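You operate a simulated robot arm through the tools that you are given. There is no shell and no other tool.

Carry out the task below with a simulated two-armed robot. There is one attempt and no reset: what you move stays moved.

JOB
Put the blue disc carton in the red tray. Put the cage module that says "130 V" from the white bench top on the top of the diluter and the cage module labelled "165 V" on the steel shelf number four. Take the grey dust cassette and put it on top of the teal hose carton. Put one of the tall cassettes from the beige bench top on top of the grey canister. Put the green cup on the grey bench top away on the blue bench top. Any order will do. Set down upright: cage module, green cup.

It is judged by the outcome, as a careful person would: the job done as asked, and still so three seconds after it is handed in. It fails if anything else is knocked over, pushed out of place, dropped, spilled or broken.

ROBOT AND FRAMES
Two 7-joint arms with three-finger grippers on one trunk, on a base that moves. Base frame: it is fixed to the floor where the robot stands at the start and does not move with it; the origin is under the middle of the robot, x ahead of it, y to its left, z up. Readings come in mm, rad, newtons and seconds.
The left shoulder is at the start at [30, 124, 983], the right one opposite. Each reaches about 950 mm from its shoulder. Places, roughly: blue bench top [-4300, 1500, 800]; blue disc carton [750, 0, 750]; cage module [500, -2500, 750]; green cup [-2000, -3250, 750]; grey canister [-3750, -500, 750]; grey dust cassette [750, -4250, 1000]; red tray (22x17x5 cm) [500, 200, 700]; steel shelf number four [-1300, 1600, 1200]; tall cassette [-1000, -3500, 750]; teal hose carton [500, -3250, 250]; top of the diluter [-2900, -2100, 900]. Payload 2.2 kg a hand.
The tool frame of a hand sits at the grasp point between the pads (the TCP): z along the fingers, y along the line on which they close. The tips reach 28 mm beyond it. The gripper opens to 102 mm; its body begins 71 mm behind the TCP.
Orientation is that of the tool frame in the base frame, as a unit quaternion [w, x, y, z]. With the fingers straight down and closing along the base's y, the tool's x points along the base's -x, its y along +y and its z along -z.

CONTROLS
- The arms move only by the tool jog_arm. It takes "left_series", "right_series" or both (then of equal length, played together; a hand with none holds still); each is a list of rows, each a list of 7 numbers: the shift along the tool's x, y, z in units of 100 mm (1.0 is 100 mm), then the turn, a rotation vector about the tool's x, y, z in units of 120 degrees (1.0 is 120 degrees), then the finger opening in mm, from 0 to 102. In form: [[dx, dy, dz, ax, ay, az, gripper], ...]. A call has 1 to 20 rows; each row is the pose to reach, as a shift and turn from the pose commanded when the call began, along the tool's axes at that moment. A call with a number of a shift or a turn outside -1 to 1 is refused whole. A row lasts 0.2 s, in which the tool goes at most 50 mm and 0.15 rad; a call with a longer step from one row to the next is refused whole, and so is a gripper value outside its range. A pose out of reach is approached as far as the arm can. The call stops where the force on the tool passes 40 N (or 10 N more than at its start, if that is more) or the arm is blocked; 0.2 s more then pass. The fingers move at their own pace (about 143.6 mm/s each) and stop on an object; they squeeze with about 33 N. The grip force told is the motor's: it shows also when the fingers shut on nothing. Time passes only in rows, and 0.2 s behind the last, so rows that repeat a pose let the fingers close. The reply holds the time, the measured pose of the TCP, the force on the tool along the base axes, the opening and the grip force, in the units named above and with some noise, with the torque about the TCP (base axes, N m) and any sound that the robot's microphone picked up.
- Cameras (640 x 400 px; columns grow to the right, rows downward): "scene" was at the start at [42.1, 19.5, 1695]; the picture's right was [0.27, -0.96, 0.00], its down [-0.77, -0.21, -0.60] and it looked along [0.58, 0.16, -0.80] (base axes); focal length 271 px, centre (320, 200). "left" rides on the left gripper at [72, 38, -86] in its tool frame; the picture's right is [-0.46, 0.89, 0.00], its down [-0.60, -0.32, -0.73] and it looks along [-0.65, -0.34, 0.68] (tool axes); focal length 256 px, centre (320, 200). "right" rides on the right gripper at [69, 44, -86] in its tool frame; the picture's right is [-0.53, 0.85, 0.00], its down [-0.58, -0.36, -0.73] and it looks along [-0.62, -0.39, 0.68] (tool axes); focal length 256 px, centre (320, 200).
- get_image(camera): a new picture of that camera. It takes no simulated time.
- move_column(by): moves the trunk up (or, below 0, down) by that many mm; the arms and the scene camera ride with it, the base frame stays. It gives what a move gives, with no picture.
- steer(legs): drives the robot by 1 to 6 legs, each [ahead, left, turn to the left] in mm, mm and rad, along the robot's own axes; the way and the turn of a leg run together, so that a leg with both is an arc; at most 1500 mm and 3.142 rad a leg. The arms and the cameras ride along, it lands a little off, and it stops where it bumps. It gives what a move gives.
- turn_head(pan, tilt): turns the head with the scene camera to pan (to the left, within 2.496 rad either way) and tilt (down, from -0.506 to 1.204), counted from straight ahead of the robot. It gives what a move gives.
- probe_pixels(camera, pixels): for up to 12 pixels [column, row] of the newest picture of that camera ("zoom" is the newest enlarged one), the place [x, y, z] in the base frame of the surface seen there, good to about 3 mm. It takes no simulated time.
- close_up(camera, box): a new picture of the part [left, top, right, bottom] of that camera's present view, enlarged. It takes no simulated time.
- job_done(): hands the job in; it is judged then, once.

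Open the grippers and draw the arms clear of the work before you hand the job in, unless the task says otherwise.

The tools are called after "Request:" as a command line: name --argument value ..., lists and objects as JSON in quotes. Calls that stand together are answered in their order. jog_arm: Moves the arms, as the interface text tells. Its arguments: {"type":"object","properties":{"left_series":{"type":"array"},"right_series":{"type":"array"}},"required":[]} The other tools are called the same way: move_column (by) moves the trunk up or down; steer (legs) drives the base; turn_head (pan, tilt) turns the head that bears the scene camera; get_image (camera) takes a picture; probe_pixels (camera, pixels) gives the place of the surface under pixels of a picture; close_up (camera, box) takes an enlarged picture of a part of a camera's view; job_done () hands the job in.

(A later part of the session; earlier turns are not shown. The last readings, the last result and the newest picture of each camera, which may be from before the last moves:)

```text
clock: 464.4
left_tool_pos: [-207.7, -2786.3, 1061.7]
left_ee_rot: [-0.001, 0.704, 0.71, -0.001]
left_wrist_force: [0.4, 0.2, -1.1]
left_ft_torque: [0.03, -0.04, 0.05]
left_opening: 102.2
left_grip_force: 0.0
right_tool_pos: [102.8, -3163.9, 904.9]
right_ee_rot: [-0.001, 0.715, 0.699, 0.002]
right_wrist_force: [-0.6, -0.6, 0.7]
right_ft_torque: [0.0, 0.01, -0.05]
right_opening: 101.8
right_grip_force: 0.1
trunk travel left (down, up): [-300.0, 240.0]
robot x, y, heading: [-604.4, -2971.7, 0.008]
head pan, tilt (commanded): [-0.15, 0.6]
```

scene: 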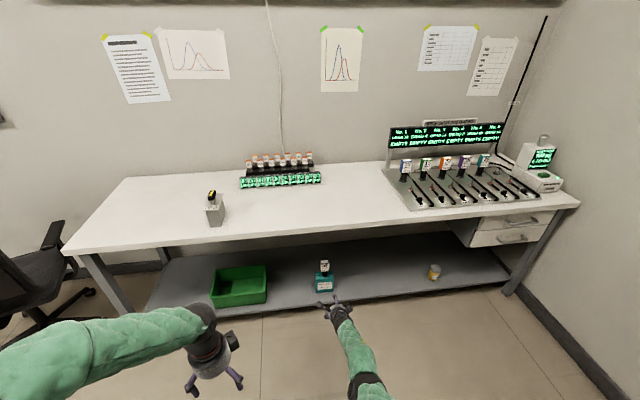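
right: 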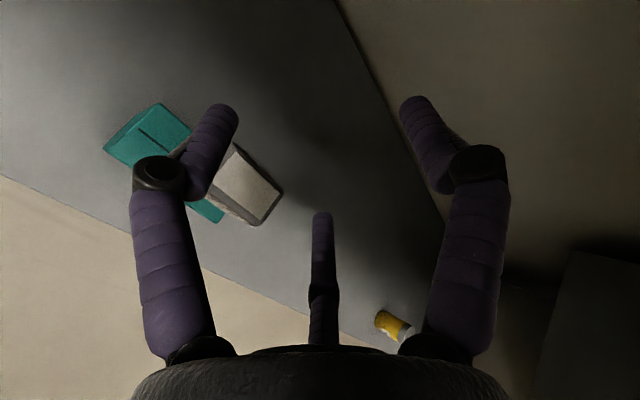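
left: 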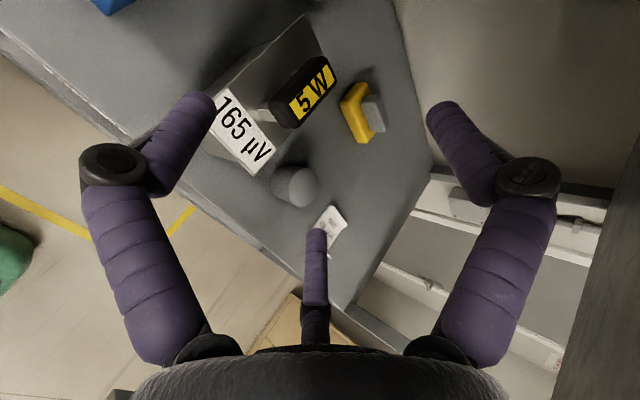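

The right hand is vertical again at (103, −3164, 905). I retract it toward the body and raise it.

Request:
jog_arm --right_series '[[0, -0.25, -0.25, 0, 0, 0, 102], [0, -0.5, -0.5, 0, 0, 0, 102], [0, -0.75, -0.75, 0, 0, 0, 102], [0, -1.0, -1.0, 0, 0, 0, 102], [0, -1.0, -1.0, 0, 0, 0, 102]]'

Request:
jog_arm --right_series '[[0, -0.25, -0.1, 0, 0, 0, 102], [0, -0.5, -0.2, 0, 0, 0, 102], [0, -0.75, -0.3, 0, 0, 0, 102], [0, -1.0, -0.5, 0, 0, 0, 102], [0, -1.0, -0.5, 0, 0, 0, 102]]'

Request:
steer --legs '[[280, 0, 0], [0, 0, 1.57], [0, 0, 1.57]]'

Request:
turn_head --pan 0.3 --tilt 0.5

Request:
get_image --camera "scene"

```text
clock: 465.6
left_tool_pos: [-206.4, -2785.9, 1060.5]
left_ee_rot: [0.0, 0.704, 0.71, -0.001]
left_wrist_force: [0.4, -0.3, 0.2]
left_ft_torque: [-0.01, 0.02, -0.01]
left_opening: 101.8
left_grip_force: 0.1
right_tool_pos: [1.9, -3160.9, 1005.1]
right_ee_rot: [0.0, 0.714, 0.7, 0.001]
right_wrist_force: [-0.6, -0.5, 0.3]
right_ft_torque: [0.01, -0.01, -0.02]
right_opening: 102.4
right_grip_force: 0.1
trunk travel left (down, up): [-300.0, 240.0]
robot x, y, heading: [-602.4, -2977.3, 0.006]
head pan, tilt (commanded): [-0.15, 0.6]
```

```text
clock: 466.9
left_tool_pos: [-207.1, -2785.5, 1061.1]
left_ee_rot: [-0.001, 0.704, 0.711, -0.001]
left_wrist_force: [0.6, 0.0, 0.3]
left_ft_torque: [-0.01, 0.03, 0.01]
left_opening: 101.9
left_grip_force: 0.0
right_tool_pos: [-97.3, -3159.1, 1055.1]
right_ee_rot: [-0.002, 0.715, 0.699, 0.002]
right_wrist_force: [0.8, -0.1, 0.0]
right_ft_torque: [-0.01, 0.04, 0.03]
right_opening: 101.9
right_grip_force: 0.1
trunk travel left (down, up): [-300.0, 240.0]
robot x, y, heading: [-602.3, -2975.4, 0.011]
head pan, tilt (commanded): [-0.15, 0.6]
```

```text
clock: 476.4
left_tool_pos: [-728.7, -3142.6, 1061.2]
left_ee_rot: [0.001, -0.693, 0.721, -0.001]
left_wrist_force: [-0.2, 0.1, 0.0]
left_ft_torque: [-0.03, -0.01, 0.03]
left_opening: 101.9
left_grip_force: 0.1
right_tool_pos: [-820.5, -2763.1, 1056.0]
right_ee_rot: [0.0, -0.682, 0.732, -0.001]
right_wrist_force: [-0.2, 0.5, -0.4]
right_ft_torque: [0.01, -0.01, -0.01]
right_opening: 102.0
right_grip_force: 0.0
trunk travel left (down, up): [-300.0, 240.0]
robot x, y, heading: [-325.1, -2972.9, 3.101]
head pan, tilt (commanded): [-0.15, 0.6]
```

```text
clock: 477.3
left_tool_pos: [-728.9, -3141.1, 1061.8]
left_ee_rot: [0.001, -0.693, 0.721, 0.0]
left_wrist_force: [0.8, 0.0, 0.0]
left_ft_torque: [-0.01, 0.0, 0.01]
left_opening: 102.0
left_grip_force: 0.1
right_tool_pos: [-821.2, -2762.8, 1056.2]
right_ee_rot: [-0.001, -0.682, 0.732, -0.001]
right_wrist_force: [1.0, 0.1, -0.4]
right_ft_torque: [-0.03, -0.01, 0.02]
right_opening: 101.8
right_grip_force: 0.1
trunk travel left (down, up): [-300.0, 240.0]
robot x, y, heading: [-328.7, -2971.2, 3.102]
head pan, tilt (commanded): [0.3, 0.499]
```

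```text
taken
```

scene: 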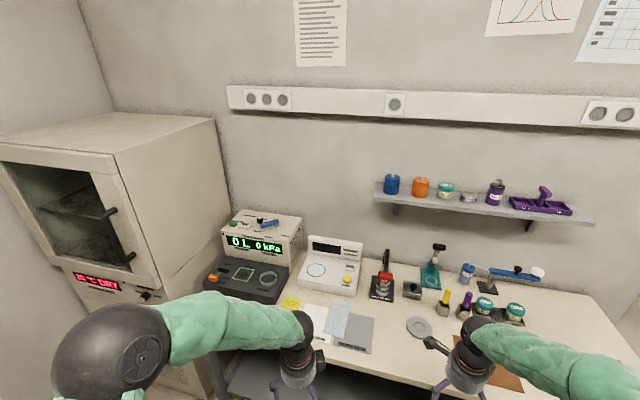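

The beige bench is in view. I zoom in to find the tall cassettes near (−1000, −3500).

Request:
close_up --camera "scene" --box '[190, 200, 390, 325]'

Request:
close_up --camera "scene" --box '[370, 220, 610, 370]'

Request:
probe_pixels --camera "scene" --pixels '[[245, 290], [330, 260], [384, 290], [340, 325], [420, 325], [445, 300], [463, 305], [210, 340], [240, 245], [540, 310], [290, 300]]'

```text
3.20 times, centred on (290, 262) of scene
```

zoom: 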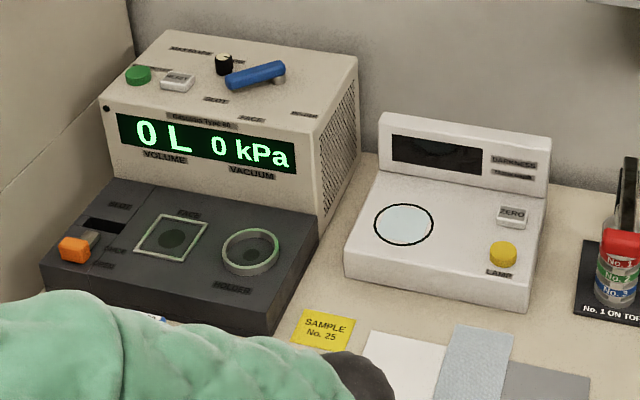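

```text
2.67 times, centred on (490, 295) of scene
```

zoom: 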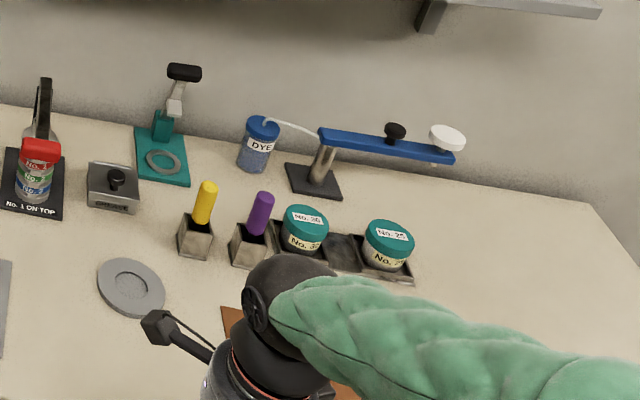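

```text
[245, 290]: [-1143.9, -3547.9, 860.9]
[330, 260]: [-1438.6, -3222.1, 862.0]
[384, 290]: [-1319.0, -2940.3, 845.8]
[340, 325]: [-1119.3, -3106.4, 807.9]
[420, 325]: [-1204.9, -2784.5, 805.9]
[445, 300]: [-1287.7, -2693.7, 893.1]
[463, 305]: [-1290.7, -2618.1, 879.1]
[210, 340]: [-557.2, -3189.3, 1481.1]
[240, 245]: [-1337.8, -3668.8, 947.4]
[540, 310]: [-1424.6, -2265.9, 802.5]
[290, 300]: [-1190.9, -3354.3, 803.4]
```

The tall cassettes must be behind my left forearm near the front edge. I strafe left 400 mm and look down at that part of the bench.

Request:
steer --legs '[[0, 400, 0.04]]'

Request:
turn_head --pan 0.0 --tilt 0.65

Request:
get_image --camera "scene"

```text
clock: 479.8
left_tool_pos: [-727.5, -3567.7, 1061.6]
left_ee_rot: [-0.001, 0.71, -0.705, 0.001]
left_wrist_force: [0.2, 0.0, 0.8]
left_ft_torque: [0.02, 0.01, 0.0]
left_opening: 102.2
left_grip_force: 0.0
right_tool_pos: [-835.8, -3192.5, 1055.6]
right_ee_rot: [-0.001, -0.699, 0.715, 0.0]
right_wrist_force: [0.1, -0.5, 0.5]
right_ft_torque: [0.05, 0.04, 0.05]
right_opening: 101.9
right_grip_force: 0.1
trunk travel left (down, up): [-300.0, 240.0]
robot x, y, heading: [-334.0, -3381.5, -3.13]
head pan, tilt (commanded): [0.3, 0.499]
```

```text
clock: 480.6
left_tool_pos: [-726.7, -3566.1, 1061.4]
left_ee_rot: [0.0, 0.71, -0.704, 0.001]
left_wrist_force: [0.2, -0.9, 0.0]
left_ft_torque: [0.03, 0.03, -0.01]
left_opening: 102.2
left_grip_force: 0.0
right_tool_pos: [-835.6, -3191.9, 1055.4]
right_ee_rot: [-0.001, -0.699, 0.715, -0.001]
right_wrist_force: [-0.5, -0.2, -0.2]
right_ft_torque: [0.0, -0.01, -0.01]
right_opening: 102.1
right_grip_force: 0.2
trunk travel left (down, up): [-300.0, 240.0]
robot x, y, heading: [-331.5, -3378.0, -3.139]
head pan, tilt (commanded): [0.0, 0.649]
```

```text
taken
```

scene: 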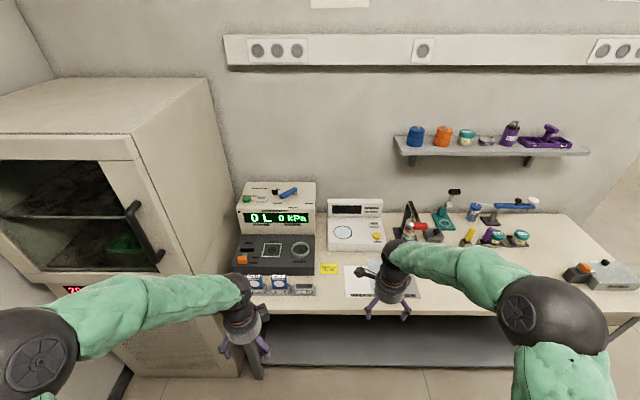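

Now I see two blue-and-white upright items in a holder at (258, 282) and (280, 283). I zoom in.

Request:
close_up --camera "scene" --box '[225, 240, 355, 320]'

Request:
close_up --camera "scene" --box '[240, 262, 320, 302]'

```text
4.92 times, centred on (290, 280) of scene
```

zoom: 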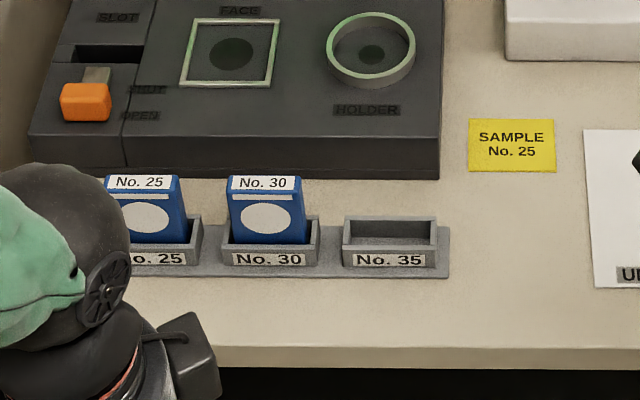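

```text
8.00 times, centred on (280, 282) of scene
```

zoom: 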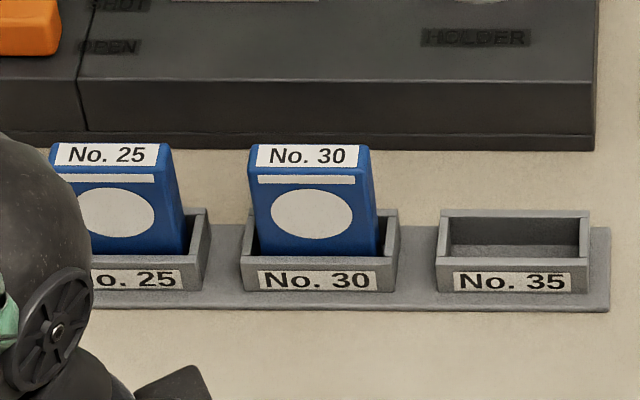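

Tall cassettes No. 25 and No. 30 stand in a holder. I probe No. 30's faces and the holder.

Request:
probe_pixels --camera "zoom" --pixels '[[262, 155], [358, 155], [310, 148], [310, 180], [310, 215], [265, 235], [365, 230], [318, 248], [250, 262], [390, 255], [318, 280], [500, 220]]'

Request:
probe_pixels --camera "zoom" --pixels '[[371, 170], [376, 220], [365, 148], [256, 147], [120, 148], [170, 150], [320, 130], [320, 90], [320, 60], [450, 215], [580, 215], [390, 215]]'

```text
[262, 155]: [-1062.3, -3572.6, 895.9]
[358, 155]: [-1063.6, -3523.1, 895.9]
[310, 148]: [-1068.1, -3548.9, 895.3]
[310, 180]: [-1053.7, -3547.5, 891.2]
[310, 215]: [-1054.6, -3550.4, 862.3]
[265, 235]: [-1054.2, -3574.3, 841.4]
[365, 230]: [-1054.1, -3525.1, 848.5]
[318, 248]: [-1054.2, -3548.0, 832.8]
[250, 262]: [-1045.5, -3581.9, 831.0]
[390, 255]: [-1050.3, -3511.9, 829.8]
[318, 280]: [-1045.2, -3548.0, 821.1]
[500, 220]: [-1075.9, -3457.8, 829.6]
```

```text
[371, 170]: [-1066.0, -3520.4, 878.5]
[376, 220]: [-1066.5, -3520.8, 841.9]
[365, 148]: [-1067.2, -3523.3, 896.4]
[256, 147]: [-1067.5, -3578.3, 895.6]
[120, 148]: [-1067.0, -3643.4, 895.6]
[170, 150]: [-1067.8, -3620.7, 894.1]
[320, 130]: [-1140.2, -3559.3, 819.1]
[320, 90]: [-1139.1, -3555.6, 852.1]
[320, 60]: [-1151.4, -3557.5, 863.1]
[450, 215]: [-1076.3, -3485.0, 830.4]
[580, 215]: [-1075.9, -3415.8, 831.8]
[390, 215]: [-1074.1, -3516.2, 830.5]
```

Cassette No. 30: top z 896, x −1054…−1070, y −3578…−3520, standing in a socket whose rim is at z 830. The left hand already points tool y forward, so I drive 270 mm ahead to bring it near.

Request:
steer --legs '[[270, 0, -0.005]]'

Request:
get_image --camera "left"

Request:
get_image --camera "scene"

```text
clock: 482.5
left_tool_pos: [-999.6, -3568.2, 1060.7]
left_ee_rot: [0.0, 0.709, -0.705, 0.001]
left_wrist_force: [-0.1, -1.1, 0.3]
left_ft_torque: [-0.01, -0.05, 0.03]
left_opening: 102.2
left_grip_force: 0.0
right_tool_pos: [-1108.7, -3194.6, 1055.7]
right_ee_rot: [0.0, -0.699, 0.715, 0.0]
right_wrist_force: [0.3, 0.6, 0.3]
right_ft_torque: [0.02, 0.03, 0.0]
right_opening: 102.0
right_grip_force: 0.0
trunk travel left (down, up): [-300.0, 240.0]
robot x, y, heading: [-602.8, -3382.3, -3.139]
head pan, tilt (commanded): [0.0, 0.649]
```

```text
taken
```

left: 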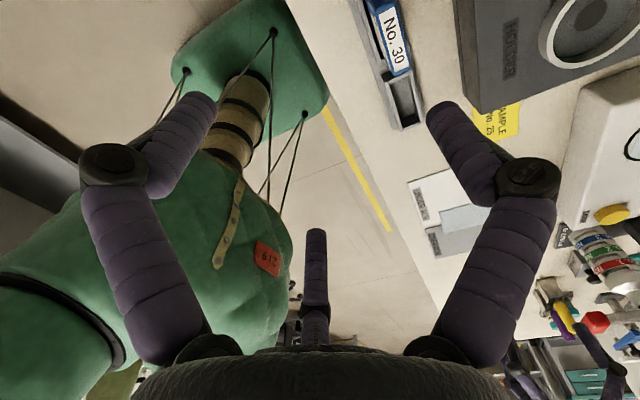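

```text
taken
```

scene: 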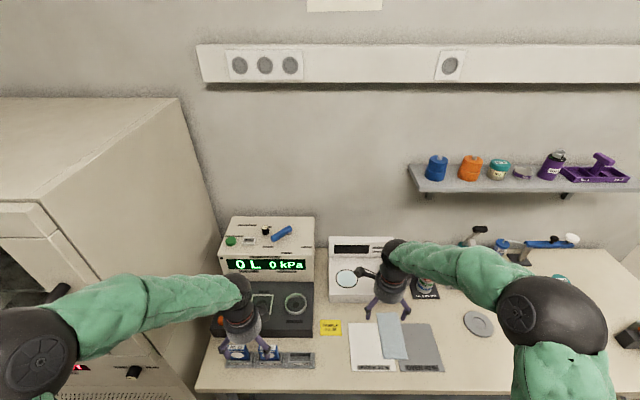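

The left camera shows No. 30 at (392, 40). I probe its top in this view and move above it with the fingers at 60 mm.

Request:
probe_pixels --camera "left" --pixels '[[392, 40], [400, 70], [385, 15], [408, 60], [384, 70], [405, 100]]'

Request:
jog_arm --left_series '[[-0.06, 0.19, 0, 0, 0, 0, 62], [-0.13, 0.38, 0, 0, 0, 0, 62], [-0.19, 0.565, 0, 0, 0, 0, 62], [-0.19, 0.565, 0.3, 0, 0, 0, 62], [-0.19, 0.565, 0.6, 0, 0, 0, 62], [-0.19, 0.565, 0.9, 0, 0, 0, 62], [-0.19, 0.565, 0.9, 0, 0, 0, 62]]'

Request:
get_image --camera "left"

```text
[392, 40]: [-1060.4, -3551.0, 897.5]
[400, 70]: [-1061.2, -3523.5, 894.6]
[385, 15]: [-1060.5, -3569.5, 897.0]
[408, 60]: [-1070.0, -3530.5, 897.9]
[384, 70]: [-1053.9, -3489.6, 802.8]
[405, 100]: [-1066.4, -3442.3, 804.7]
```

```text
clock: 484.1
left_tool_pos: [-1056.6, -3549.7, 971.6]
left_ee_rot: [0.0, 0.709, -0.705, 0.0]
left_wrist_force: [0.2, -0.4, -0.1]
left_ft_torque: [-0.02, 0.01, -0.01]
left_opening: 62.0
left_grip_force: 0.0
right_tool_pos: [-1108.0, -3193.9, 1056.4]
right_ee_rot: [-0.002, -0.699, 0.715, -0.001]
right_wrist_force: [0.3, -0.8, 0.4]
right_ft_torque: [-0.02, 0.0, 0.02]
right_opening: 101.8
right_grip_force: 0.1
trunk travel left (down, up): [-300.0, 240.0]
robot x, y, heading: [-598.2, -3381.9, -3.134]
head pan, tilt (commanded): [0.0, 0.649]
```

```text
taken
```

left: 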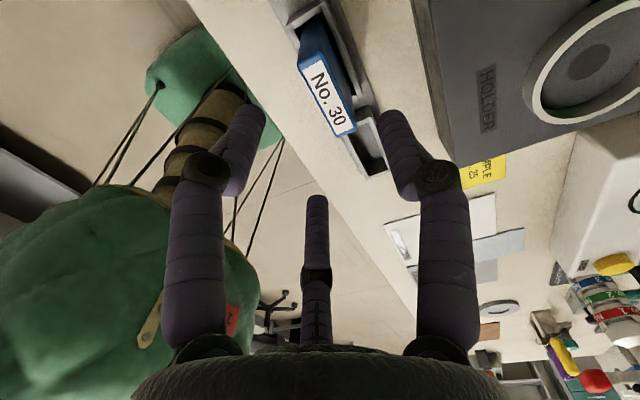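

I zoom the left camera to verify alignment of the cassette's top between the fingers.

Request:
close_up --camera "left" --box '[270, 20, 400, 160]'

Request:
probe_pixels --camera "left" --pixels '[[309, 66], [336, 134], [355, 128], [330, 95], [326, 60], [372, 150], [300, 45]]'

```text
2.86 times, centred on (335, 90) of left
```

zoom: 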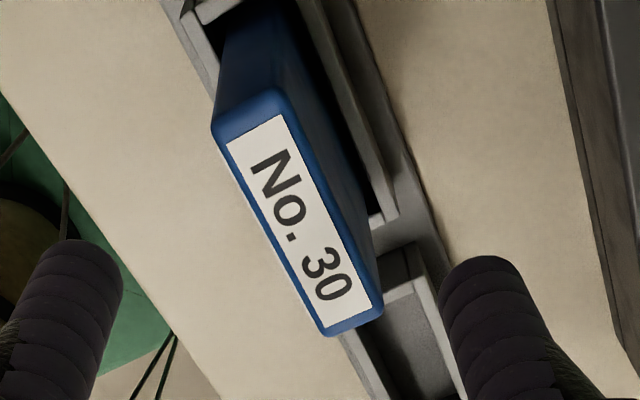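

```text
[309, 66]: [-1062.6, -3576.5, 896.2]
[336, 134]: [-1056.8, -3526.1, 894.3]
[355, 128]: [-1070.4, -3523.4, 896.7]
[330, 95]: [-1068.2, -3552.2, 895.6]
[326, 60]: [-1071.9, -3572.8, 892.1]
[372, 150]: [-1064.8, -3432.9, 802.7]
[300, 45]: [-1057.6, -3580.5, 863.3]
```

Aligned: cassette centre is 6 mm toward tool +y from the TCP, as wanted. I descend 100 mm (tips stay above the socket rim) and close.

Request:
jog_arm --left_series '[[0, 0, 0.2, 0, 0, 0, 62], [0, 0, 0.4, 0, 0, 0, 62], [0, 0, 0.6, 0, 0, 0, 62], [0, 0, 0.8, 0, 0, 0, 62], [0, 0, 1.0, 0, 0, 0, 62], [0, 0, 1.0, 0, 0, 0, 62]]'

Request:
get_image --camera "left"

```text
clock: 485.5
left_tool_pos: [-1054.8, -3549.4, 871.5]
left_ee_rot: [-0.001, 0.709, -0.705, 0.0]
left_wrist_force: [-0.4, 0.6, -0.1]
left_ft_torque: [0.0, 0.0, -0.02]
left_opening: 62.3
left_grip_force: 0.0
right_tool_pos: [-1107.3, -3194.9, 1056.4]
right_ee_rot: [-0.001, -0.7, 0.714, -0.002]
right_wrist_force: [0.7, 0.5, -0.7]
right_ft_torque: [-0.02, 0.01, 0.01]
right_opening: 101.8
right_grip_force: 0.1
trunk travel left (down, up): [-300.0, 240.0]
robot x, y, heading: [-601.9, -3380.7, -3.134]
head pan, tilt (commanded): [0.0, 0.649]
```

```text
taken
```

left: 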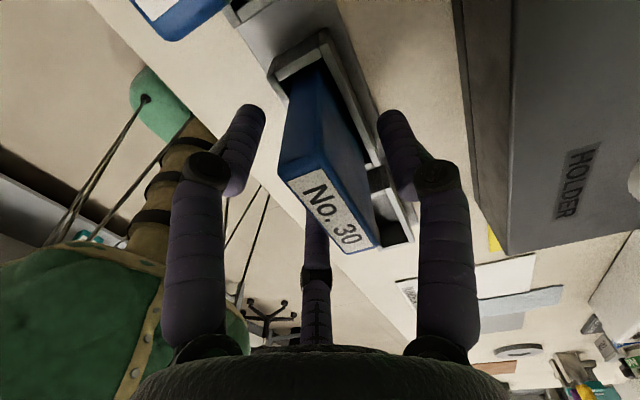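

Request:
jog_arm --left_series '[[0, 0, 0, 0, 0, 0, 50], [0, 0, 0, 0, 0, 0, 40], [0, 0, 0, 0, 0, 0, 32], [0, 0, 0, 0, 0, 0, 25], [0, 0, 0, 0, 0, 0, 12], [0, 0, 0, 0, 0, 0, 0], [0, 0, 0, 0, 0, 0, 0]]'

Request:
get_image --camera "left"

```text
clock: 487.1
left_tool_pos: [-1053.4, -3548.2, 871.3]
left_ee_rot: [0.0, 0.709, -0.705, 0.001]
left_wrist_force: [0.2, 0.7, 0.1]
left_ft_torque: [0.0, 0.01, -0.01]
left_opening: 27.2
left_grip_force: 32.6
right_tool_pos: [-1107.7, -3193.2, 1056.1]
right_ee_rot: [0.0, -0.699, 0.715, -0.001]
right_wrist_force: [0.0, 0.2, 0.4]
right_ft_torque: [0.0, 0.0, -0.01]
right_opening: 101.9
right_grip_force: 0.0
trunk travel left (down, up): [-300.0, 240.0]
robot x, y, heading: [-601.4, -3381.5, -3.136]
head pan, tilt (commanded): [0.0, 0.649]
```

```text
taken
```

left: 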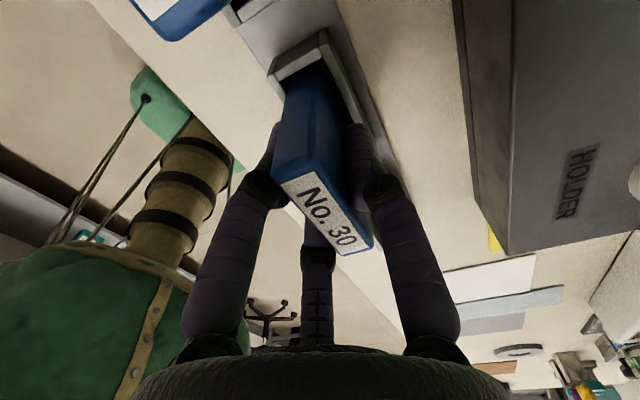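

Gripped at 27 mm, 33 N. I lift it straight out of the socket by 100 mm, then another 60 mm.

Request:
jog_arm --left_series '[[0, 0, -0.05, 0, 0, 0, 0], [0, 0, -0.12, 0, 0, 0, 0], [0, 0, -0.2, 0, 0, 0, 0], [0, 0, -0.35, 0, 0, 0, 0], [0, 0, -0.55, 0, 0, 0, 0], [0, 0, -0.75, 0, 0, 0, 0], [0, 0, -1.0, 0, 0, 0, 0], [0, 0, -1.0, 0, 0, 0, 0]]'

Request:
get_image --camera "left"

Request:
get_image --camera "scene"

```text
clock: 488.9
left_tool_pos: [-1054.8, -3549.4, 971.3]
left_ee_rot: [-0.001, 0.71, -0.705, 0.001]
left_wrist_force: [0.8, 0.5, -1.4]
left_ft_torque: [0.02, 0.0, -0.01]
left_opening: 27.0
left_grip_force: 32.9
right_tool_pos: [-1107.7, -3193.9, 1056.1]
right_ee_rot: [0.0, -0.699, 0.715, -0.001]
right_wrist_force: [-0.8, -0.3, 0.5]
right_ft_torque: [-0.01, 0.0, 0.01]
right_opening: 102.1
right_grip_force: 0.1
trunk travel left (down, up): [-300.0, 240.0]
robot x, y, heading: [-604.8, -3380.4, -3.133]
head pan, tilt (commanded): [0.0, 0.649]
```

```text
taken
```

left: 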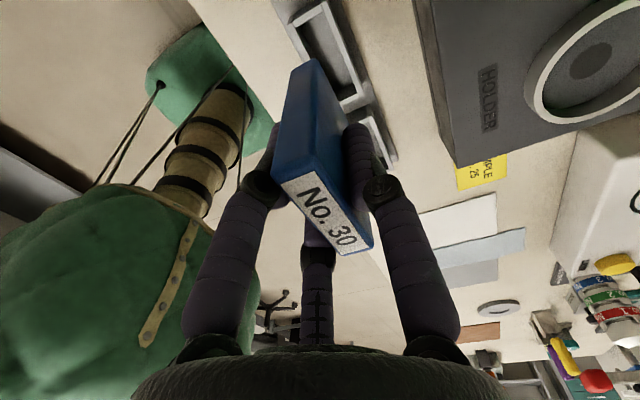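

```text
taken
```

scene: 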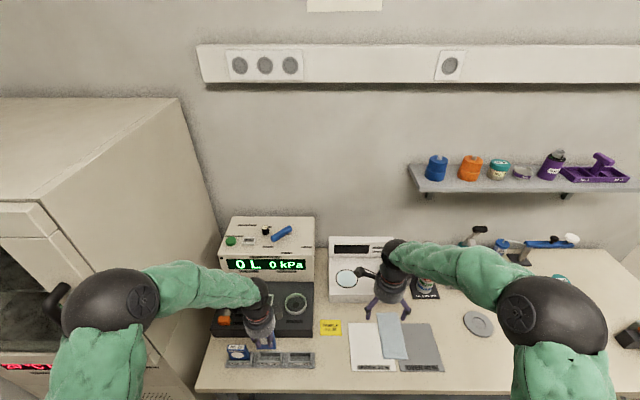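

Cassette No. 30 is out of its socket. I back away from the bench and strafe right (+y) up the aisle.

Request:
steer --legs '[[-330, 0, 0], [0, -1500, 0], [0, -1500, 0]]'

Request:
get_image --camera "left"

```text
clock: 505.2
left_tool_pos: [-768.2, -527.9, 971.6]
left_ee_rot: [-0.001, 0.708, -0.706, 0.001]
left_wrist_force: [0.4, -0.5, -1.0]
left_ft_torque: [-0.03, 0.01, -0.01]
left_opening: 26.7
left_grip_force: 33.1
right_tool_pos: [-819.6, -172.4, 1055.7]
right_ee_rot: [-0.001, -0.697, 0.717, -0.002]
right_wrist_force: [-0.7, 0.0, -0.4]
right_ft_torque: [0.0, 0.0, 0.02]
right_opening: 102.0
right_grip_force: 0.0
trunk travel left (down, up): [-300.0, 240.0]
robot x, y, heading: [-316.2, -358.8, -3.137]
head pan, tilt (commanded): [0.0, 0.649]
```

```text
taken
```

left: 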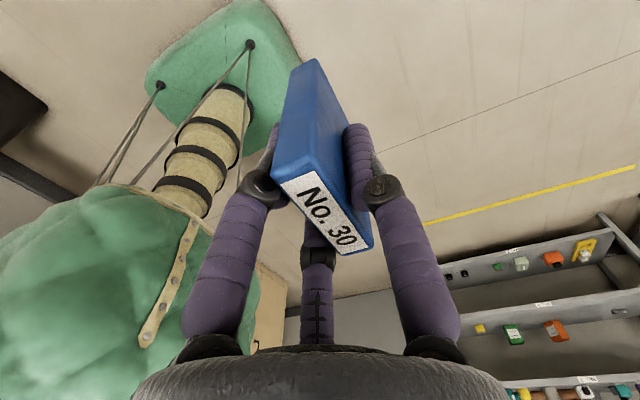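

Cassette still held. I strafe the last 700 mm to y≈340 and drive ahead (−x) toward the brown bench's north end.

Request:
steer --legs '[[0, -720, 0], [1500, 0, 0], [1450, 0, 0]]'

Request:
turn_head --pan 0.7 --tilt 0.6

Request:
get_image --camera "scene"

```text
clock: 523.0
left_tool_pos: [-3705.7, 254.2, 970.8]
left_ee_rot: [0.0, -0.706, 0.708, -0.001]
left_wrist_force: [-1.1, -1.1, -0.9]
left_ft_torque: [0.01, -0.02, 0.01]
left_opening: 26.7
left_grip_force: 32.8
right_tool_pos: [-3756.0, 610.5, 1056.3]
right_ee_rot: [0.0, -0.695, 0.719, 0.0]
right_wrist_force: [-0.6, 0.9, -0.5]
right_ft_torque: [-0.01, 0.01, 0.0]
right_opening: 102.0
right_grip_force: 0.1
trunk travel left (down, up): [-300.0, 240.0]
robot x, y, heading: [-3250.2, 420.8, 3.139]
head pan, tilt (commanded): [0.0, 0.649]
```

```text
clock: 524.0
left_tool_pos: [-3705.4, 253.9, 971.2]
left_ee_rot: [0.001, -0.705, 0.709, -0.001]
left_wrist_force: [0.1, -1.4, -0.6]
left_ft_torque: [-0.01, -0.01, 0.0]
left_opening: 26.9
left_grip_force: 32.8
right_tool_pos: [-3755.5, 612.4, 1056.0]
right_ee_rot: [-0.001, -0.696, 0.718, 0.0]
right_wrist_force: [0.1, -0.4, 0.4]
right_ft_torque: [0.04, 0.0, -0.03]
right_opening: 102.0
right_grip_force: 0.1
trunk travel left (down, up): [-300.0, 240.0]
robot x, y, heading: [-3256.1, 418.7, 3.139]
head pan, tilt (commanded): [0.7, 0.6]
```

```text
taken
```

scene: 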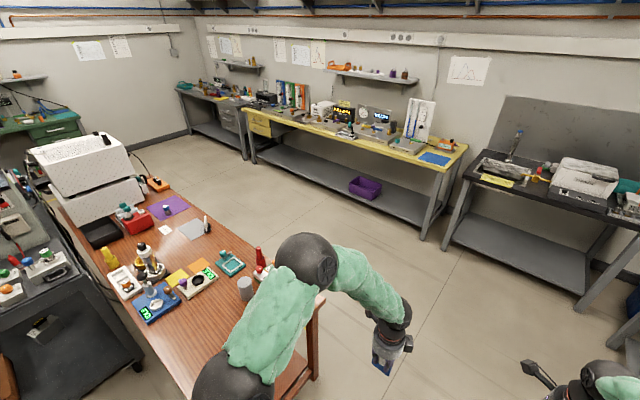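

Robot is at (−3256, 419). I raise the trunk 80 mm for clearance over the bench items, turn left to face −y, and shift to line up with the canister.

Request:
move_column --by 80

Request:
steer --legs '[[0, 0, 1.571], [0, -560, 0]]'

Request:
turn_head --pan 0.2 --tilt 0.75

Request:
get_image --camera "scene"

```text
clock: 525.2
left_tool_pos: [-3706.7, 254.3, 1050.0]
left_ee_rot: [0.0, -0.706, 0.708, -0.001]
left_wrist_force: [0.3, 0.3, -1.5]
left_ft_torque: [0.02, 0.01, 0.01]
left_opening: 26.8
left_grip_force: 33.0
right_tool_pos: [-3755.7, 611.7, 1135.8]
right_ee_rot: [-0.001, -0.695, 0.719, 0.0]
right_wrist_force: [0.0, -0.6, 0.2]
right_ft_torque: [0.01, 0.01, 0.01]
right_opening: 102.1
right_grip_force: 0.1
trunk travel left (down, up): [-380.0, 160.0]
robot x, y, heading: [-3253.2, 420.6, 3.137]
head pan, tilt (commanded): [0.7, 0.6]
```

```text
clock: 532.2
left_tool_pos: [-3658.9, -19.9, 1051.6]
left_ee_rot: [0.0, 1.0, -0.018, 0.0]
left_wrist_force: [-0.3, -0.3, -0.2]
left_ft_torque: [0.0, 0.01, 0.01]
left_opening: 26.5
left_grip_force: 32.5
right_tool_pos: [-4017.2, -59.5, 1135.5]
right_ee_rot: [0.0, 0.999, -0.033, 0.001]
right_wrist_force: [0.2, -0.4, 0.5]
right_ft_torque: [0.0, -0.04, 0.02]
right_opening: 101.9
right_grip_force: 0.1
trunk travel left (down, up): [-380.0, 160.0]
robot x, y, heading: [-3806.9, 442.8, -1.606]
head pan, tilt (commanded): [0.7, 0.6]
```

```text
clock: 533.1
left_tool_pos: [-3658.0, -20.0, 1050.2]
left_ee_rot: [0.0, 1.0, -0.017, 0.0]
left_wrist_force: [0.2, -0.3, -1.0]
left_ft_torque: [0.0, 0.02, 0.01]
left_opening: 26.8
left_grip_force: 33.6
right_tool_pos: [-4015.6, -59.0, 1134.6]
right_ee_rot: [0.0, 0.999, -0.032, 0.002]
right_wrist_force: [0.2, 0.0, -0.2]
right_ft_torque: [-0.02, -0.01, 0.01]
right_opening: 101.9
right_grip_force: 0.0
trunk travel left (down, up): [-380.0, 160.0]
robot x, y, heading: [-3807.8, 437.9, -1.605]
head pan, tilt (commanded): [0.201, 0.75]
```

```text
taken
```

scene: 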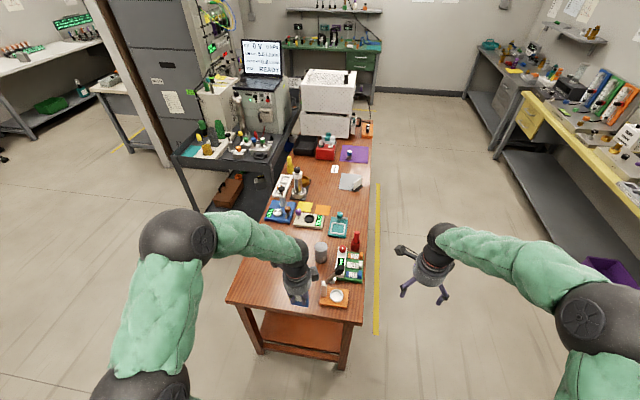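

The canister is at (320, 252) just beyond the orange stand. I straighten the heading and drive 145 mm ahead, then probe the canister top.

Request:
steer --legs '[[145, 0, 0.034]]'

Request:
get_image --camera "scene"

Request:
close_up --camera "scene" --box '[270, 230, 398, 330]'

```text
clock: 534.5
left_tool_pos: [-3645.5, -160.4, 1051.2]
left_ee_rot: [-0.001, 1.0, -0.001, 0.0]
left_wrist_force: [0.7, -1.1, -1.7]
left_ft_torque: [0.05, -0.01, -0.03]
left_opening: 27.0
left_grip_force: 33.4
right_tool_pos: [-4002.1, -209.6, 1135.0]
right_ee_rot: [0.0, 1.0, -0.016, 0.002]
right_wrist_force: [0.6, -0.5, 0.1]
right_ft_torque: [0.01, -0.02, -0.01]
right_opening: 102.1
right_grip_force: 0.1
trunk travel left (down, up): [-380.0, 160.0]
robot x, y, heading: [-3812.8, 291.5, -1.575]
head pan, tilt (commanded): [0.201, 0.75]
```

```text
taken
```

scene: 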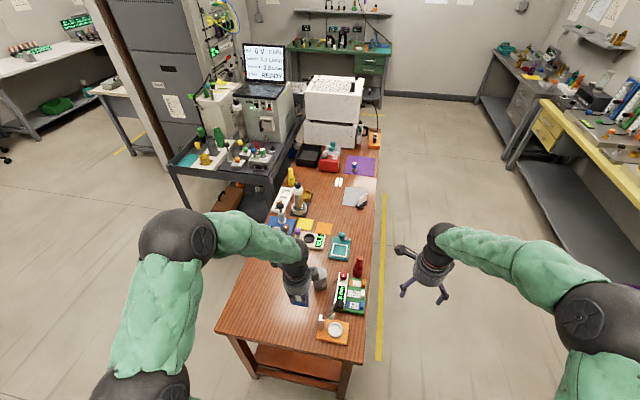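

```text
4.00 times, centred on (334, 280) of scene
```

zoom: 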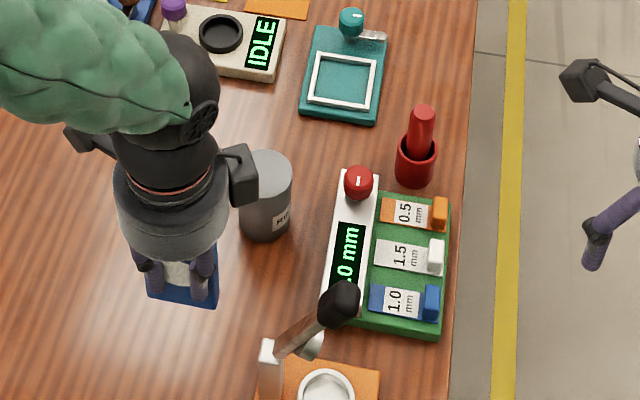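

The canister top is visible at zoom (267, 170), partly behind my wrist. I probe its rim.

Request:
probe_pixels --camera "zoom" --pixels '[[268, 170], [288, 170], [265, 156], [275, 198], [255, 195], [268, 205], [280, 230], [340, 295], [345, 285], [360, 180], [345, 230]]'

Request:
get_image --camera "left"

```text
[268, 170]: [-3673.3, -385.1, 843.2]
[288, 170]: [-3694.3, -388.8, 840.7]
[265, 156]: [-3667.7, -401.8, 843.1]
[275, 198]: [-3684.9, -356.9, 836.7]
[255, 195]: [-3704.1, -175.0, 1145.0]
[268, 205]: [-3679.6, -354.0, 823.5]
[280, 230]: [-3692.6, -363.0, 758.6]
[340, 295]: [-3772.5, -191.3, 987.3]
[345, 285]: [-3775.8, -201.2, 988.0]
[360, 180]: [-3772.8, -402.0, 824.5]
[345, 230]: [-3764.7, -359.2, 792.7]
```

```text
taken
```

left: 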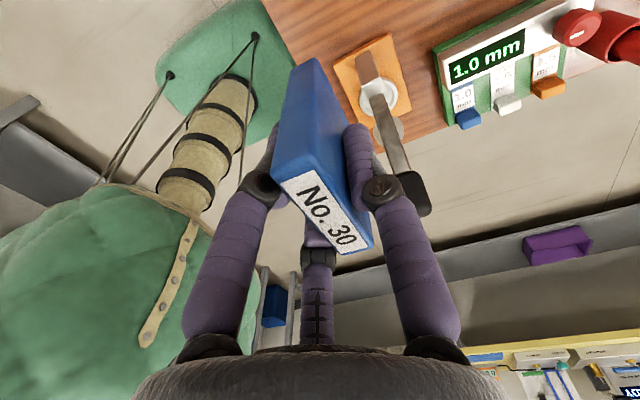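

Canister: centre ≈ (−3669, −386), top z 843; the stand's black knob reaches z 988 at (−3773, −195), which I clear by ~60 mm sideways. I move the cassette over the canister at z≈1051.

Request:
jog_arm --left_series '[[-0.06, 0.25, 0, 0, 0, 0, 0], [-0.12, 0.5, 0, 0, 0, 0, 0], [-0.18, 0.75, 0, 0, 0, 0, 0], [-0.235, 1.0, 0, 0, 0, 0, 0], [-0.235, 1.0, 0, 0, 0, 0, 0]]'

Request:
jog_arm --left_series '[[0, 0.25, 0, 0, 0, 0, 0], [0, 0.5, 0, 0, 0, 0, 0], [0, 0.75, 0, 0, 0, 0, 0], [0, 1.0, 0, 0, 0, 0, 0], [0, 1.0, 0, 0, 0, 0, 0]]'

Request:
get_image --camera "left"

Request:
get_image --camera "scene"

```text
clock: 535.7
left_tool_pos: [-3669.6, -257.9, 1051.3]
left_ee_rot: [-0.001, 1.0, 0.0, 0.0]
left_wrist_force: [-0.3, 0.1, -0.4]
left_ft_torque: [-0.04, 0.03, 0.0]
left_opening: 27.0
left_grip_force: 33.0
right_tool_pos: [-4001.8, -208.6, 1136.0]
right_ee_rot: [-0.001, 1.0, -0.016, 0.002]
right_wrist_force: [0.0, -0.5, 0.3]
right_ft_torque: [-0.04, -0.01, -0.01]
right_opening: 102.0
right_grip_force: 0.1
trunk travel left (down, up): [-380.0, 160.0]
robot x, y, heading: [-3812.7, 293.9, -1.574]
head pan, tilt (commanded): [0.201, 0.75]
```

```text
clock: 536.9
left_tool_pos: [-3670.3, -359.4, 1048.8]
left_ee_rot: [-0.001, 1.0, -0.001, 0.0]
left_wrist_force: [-0.7, 0.2, -0.7]
left_ft_torque: [-0.02, 0.01, 0.0]
left_opening: 26.9
left_grip_force: 32.9
right_tool_pos: [-4003.1, -208.3, 1136.1]
right_ee_rot: [0.001, 1.0, -0.015, 0.002]
right_wrist_force: [0.6, -0.1, -0.4]
right_ft_torque: [0.0, -0.01, 0.02]
right_opening: 101.8
right_grip_force: 0.0
trunk travel left (down, up): [-380.0, 160.0]
robot x, y, heading: [-3810.8, 296.0, -1.575]
head pan, tilt (commanded): [0.201, 0.75]
```

```text
taken
```

left: 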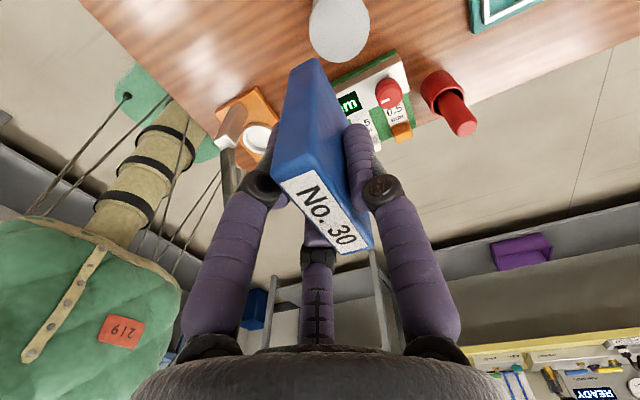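

```text
taken
```

scene: 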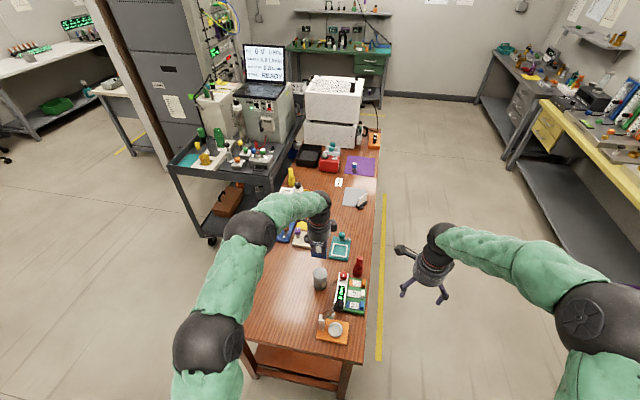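

I refine the canister's centre from the clearer scene view at (320, 272) and the hand camera at (338, 30).

Request:
close_up --camera "scene" --box '[300, 255, 340, 295]'

Request:
probe_pixels --camera "left" --pixels '[[338, 28], [310, 30], [367, 30], [338, 58], [338, 5], [318, 50], [360, 50]]'

```text
10.00 times, centred on (320, 275) of scene
```

zoom: 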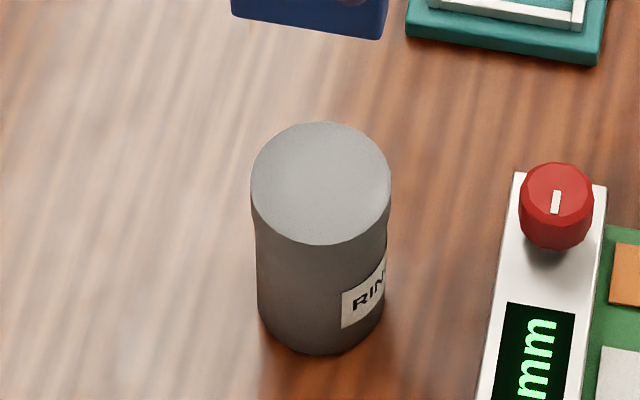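

```text
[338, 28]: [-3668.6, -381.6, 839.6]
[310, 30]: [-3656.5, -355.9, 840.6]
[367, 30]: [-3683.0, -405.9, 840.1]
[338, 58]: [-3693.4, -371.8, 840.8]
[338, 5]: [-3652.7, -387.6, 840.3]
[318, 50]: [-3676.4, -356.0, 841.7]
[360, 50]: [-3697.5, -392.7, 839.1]
```

Request:
probe_pixels --camera "zoom" --pixels '[[320, 128], [320, 238], [256, 185], [385, 185], [275, 150], [370, 150], [320, 182], [285, 225], [360, 220]]'

```text
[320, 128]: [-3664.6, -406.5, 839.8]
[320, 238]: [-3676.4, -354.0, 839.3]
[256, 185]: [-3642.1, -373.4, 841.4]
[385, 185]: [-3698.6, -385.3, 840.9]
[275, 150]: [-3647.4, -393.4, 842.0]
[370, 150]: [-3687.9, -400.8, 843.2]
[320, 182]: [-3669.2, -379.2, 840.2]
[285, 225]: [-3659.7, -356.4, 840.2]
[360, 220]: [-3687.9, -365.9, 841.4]
```

Canister centre is (−3670.4, −380), top z 840.5. I centre the cassette on it and descend 100 mm, then 30 mm.

Request:
jog_arm --left_series '[[-0.01, 0.15, 0, 0, 0, 0, 0], [-0.01, 0.15, 0.2, 0, 0, 0, 0], [-0.01, 0.15, 0.45, 0, 0, 0, 0], [-0.01, 0.15, 0.7, 0, 0, 0, 0], [-0.01, 0.15, 0.95, 0, 0, 0, 0], [-0.01, 0.15, 0.95, 0, 0, 0, 0]]'

Request:
get_image --camera "scene"

Request:
close_up --camera "scene" --box '[280, 220, 360, 300]'

```text
clock: 538.3
left_tool_pos: [-3671.0, -374.2, 957.0]
left_ee_rot: [-0.002, 1.0, -0.001, -0.001]
left_wrist_force: [0.7, 0.0, -0.3]
left_ft_torque: [0.0, -0.04, 0.0]
left_opening: 26.8
left_grip_force: 33.3
right_tool_pos: [-4003.4, -209.5, 1136.2]
right_ee_rot: [-0.001, 1.0, -0.016, 0.002]
right_wrist_force: [0.2, -0.5, 0.1]
right_ft_torque: [0.01, 0.02, 0.01]
right_opening: 102.1
right_grip_force: 0.0
trunk travel left (down, up): [-380.0, 160.0]
robot x, y, heading: [-3810.7, 295.0, -1.57]
head pan, tilt (commanded): [0.201, 0.75]
```

```text
taken
```

scene: 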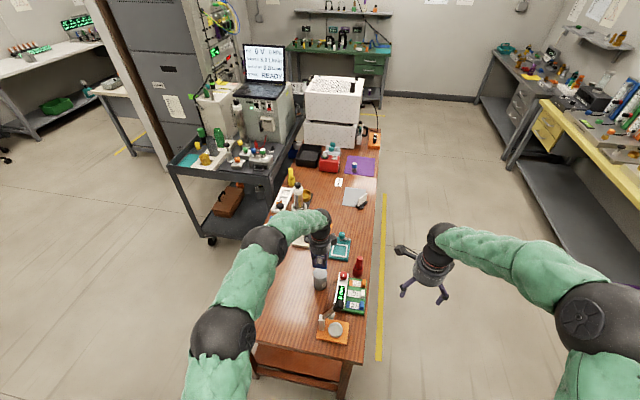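

```text
5.00 times, centred on (320, 260) of scene
```

zoom: 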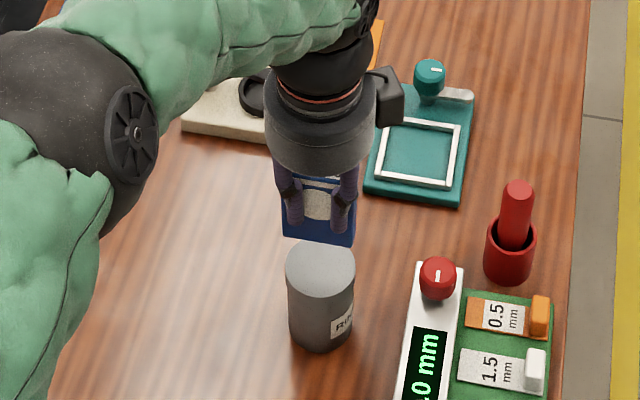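

I probe the cassette's lower edge to know the remaining gap.

Request:
probe_pixels --camera "zoom" --pixels '[[318, 236], [290, 230], [350, 238], [320, 225], [320, 260]]'

```text
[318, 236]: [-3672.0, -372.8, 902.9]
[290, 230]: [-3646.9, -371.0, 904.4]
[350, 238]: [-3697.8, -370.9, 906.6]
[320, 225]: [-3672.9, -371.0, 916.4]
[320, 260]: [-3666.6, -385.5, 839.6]
```

The cassette's bottom is at z≈898, about 57 mm above the canister and centred on it. I lower 48 mm and then in 1 mm steps.

Request:
jog_arm --left_series '[[0, 0, 0.15, 0, 0, 0, 0], [0, 0, 0.3, 0, 0, 0, 0], [0, 0, 0.42, 0, 0, 0, 0], [0, 0, 0.48, 0, 0, 0, 0], [0, 0, 0.5, 0, 0, 0, 0], [0, 0, 0.51, 0, 0, 0, 0], [0, 0, 0.52, 0, 0, 0, 0], [0, 0, 0.53, 0, 0, 0, 0], [0, 0, 0.53, 0, 0, 0, 0]]'

```text
clock: 540.3
left_tool_pos: [-3670.6, -372.7, 906.8]
left_ee_rot: [0.003, 1.0, -0.001, 0.001]
left_wrist_force: [2.5, 3.1, 26.8]
left_ft_torque: [0.05, -0.17, 0.02]
left_opening: 26.7
left_grip_force: 33.2
right_tool_pos: [-4002.6, -206.6, 1137.6]
right_ee_rot: [0.001, 1.0, -0.015, 0.001]
right_wrist_force: [0.5, 0.2, -0.6]
right_ft_torque: [0.0, 0.01, -0.02]
right_opening: 102.0
right_grip_force: 0.1
trunk travel left (down, up): [-380.0, 160.0]
robot x, y, heading: [-3813.9, 294.4, -1.569]
head pan, tilt (commanded): [0.201, 0.75]
```

Contact at 27 N. I relieve 2.5 mm and check how it sits before opening.

Request:
jog_arm --left_series '[[0, 0, -0.015, 0, 0, 0, 0], [0, 0, -0.025, 0, 0, 0, 0], [0, 0, -0.025, 0, 0, 0, 0]]'

Request:
close_up --camera "scene" --box '[280, 220, 360, 300]'

Request:
get_image --camera "left"

```text
clock: 541.1
left_tool_pos: [-3671.4, -373.4, 906.1]
left_ee_rot: [0.0, 1.0, -0.001, 0.0]
left_wrist_force: [4.0, -2.7, 19.1]
left_ft_torque: [-0.25, -0.25, 0.0]
left_opening: 26.9
left_grip_force: 33.2
right_tool_pos: [-4002.4, -208.1, 1136.7]
right_ee_rot: [0.002, 1.0, -0.016, 0.002]
right_wrist_force: [0.1, 0.2, -0.5]
right_ft_torque: [0.0, 0.0, -0.01]
right_opening: 102.0
right_grip_force: 0.0
trunk travel left (down, up): [-380.0, 160.0]
robot x, y, heading: [-3811.7, 297.1, -1.571]
head pan, tilt (commanded): [0.201, 0.75]
```

```text
5.00 times, centred on (320, 260) of scene
```

zoom: 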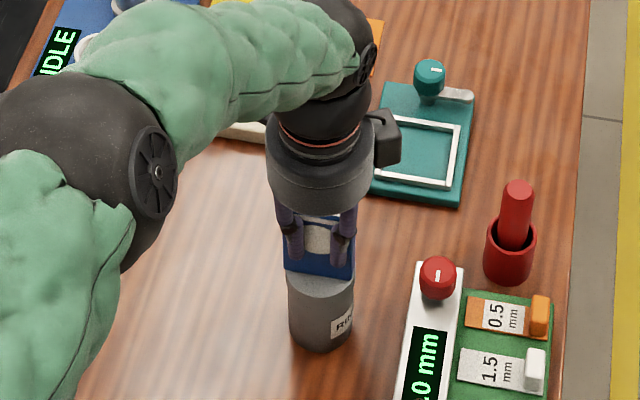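

```text
taken
```

left: 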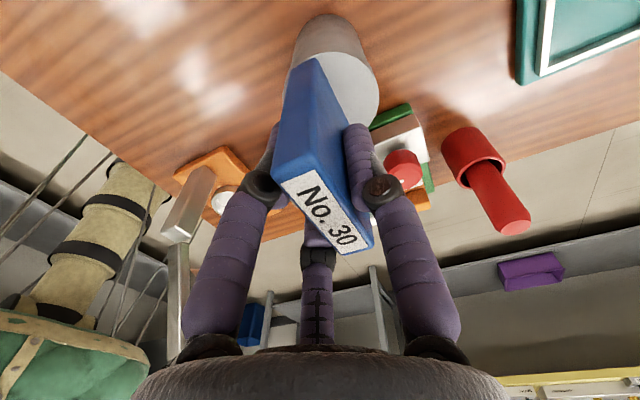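

The cassette sits squarely on the canister. I relieve a little more and open in small increments.

Request:
jog_arm --left_series '[[0, 0, -0.015, 0, 0, 0, 0], [0, 0, -0.02, 0, 0, 0, 10], [0, 0, -0.02, 0, 0, 0, 22], [0, 0, -0.02, 0, 0, 0, 27], [0, 0, -0.02, 0, 0, 0, 30], [0, 0, -0.02, 0, 0, 0, 33], [0, 0, -0.02, 0, 0, 0, 36], [0, 0, -0.02, 0, 0, 0, 36]]'

Request:
get_image --camera "left"

Request:
close_up --camera "scene" --box '[280, 220, 360, 300]'

```text
clock: 542.9
left_tool_pos: [-3670.5, -374.3, 907.4]
left_ee_rot: [0.0, 1.0, 0.0, -0.001]
left_wrist_force: [-0.4, 0.0, -0.4]
left_ft_torque: [0.0, -0.01, -0.01]
left_opening: 36.0
left_grip_force: 0.0
right_tool_pos: [-4002.7, -208.9, 1135.9]
right_ee_rot: [0.0, 1.0, -0.016, 0.002]
right_wrist_force: [0.6, 0.7, -0.2]
right_ft_torque: [-0.02, 0.02, 0.0]
right_opening: 101.8
right_grip_force: 0.1
trunk travel left (down, up): [-380.0, 160.0]
robot x, y, heading: [-3812.6, 292.7, -1.575]
head pan, tilt (commanded): [0.201, 0.75]
```

```text
taken
```

left: 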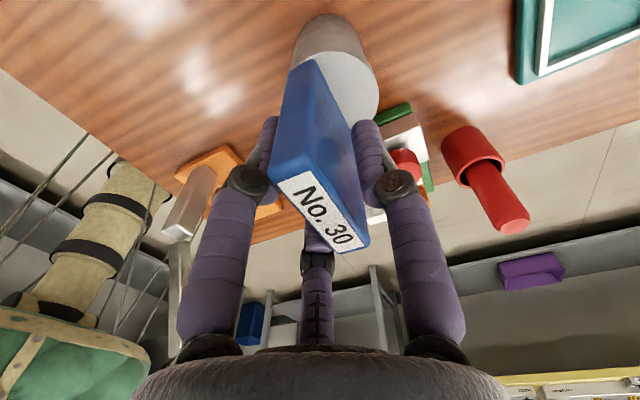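

```text
5.00 times, centred on (320, 260) of scene
```

zoom: 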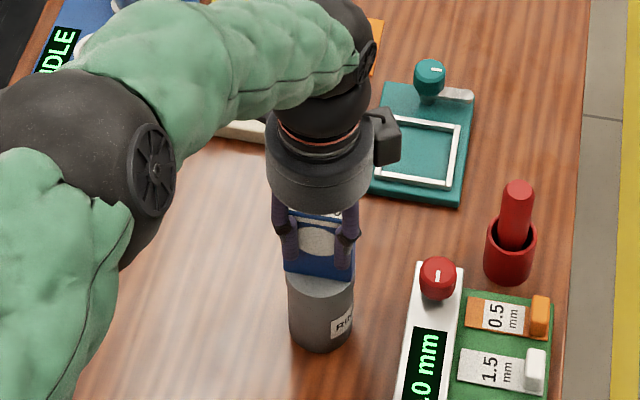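

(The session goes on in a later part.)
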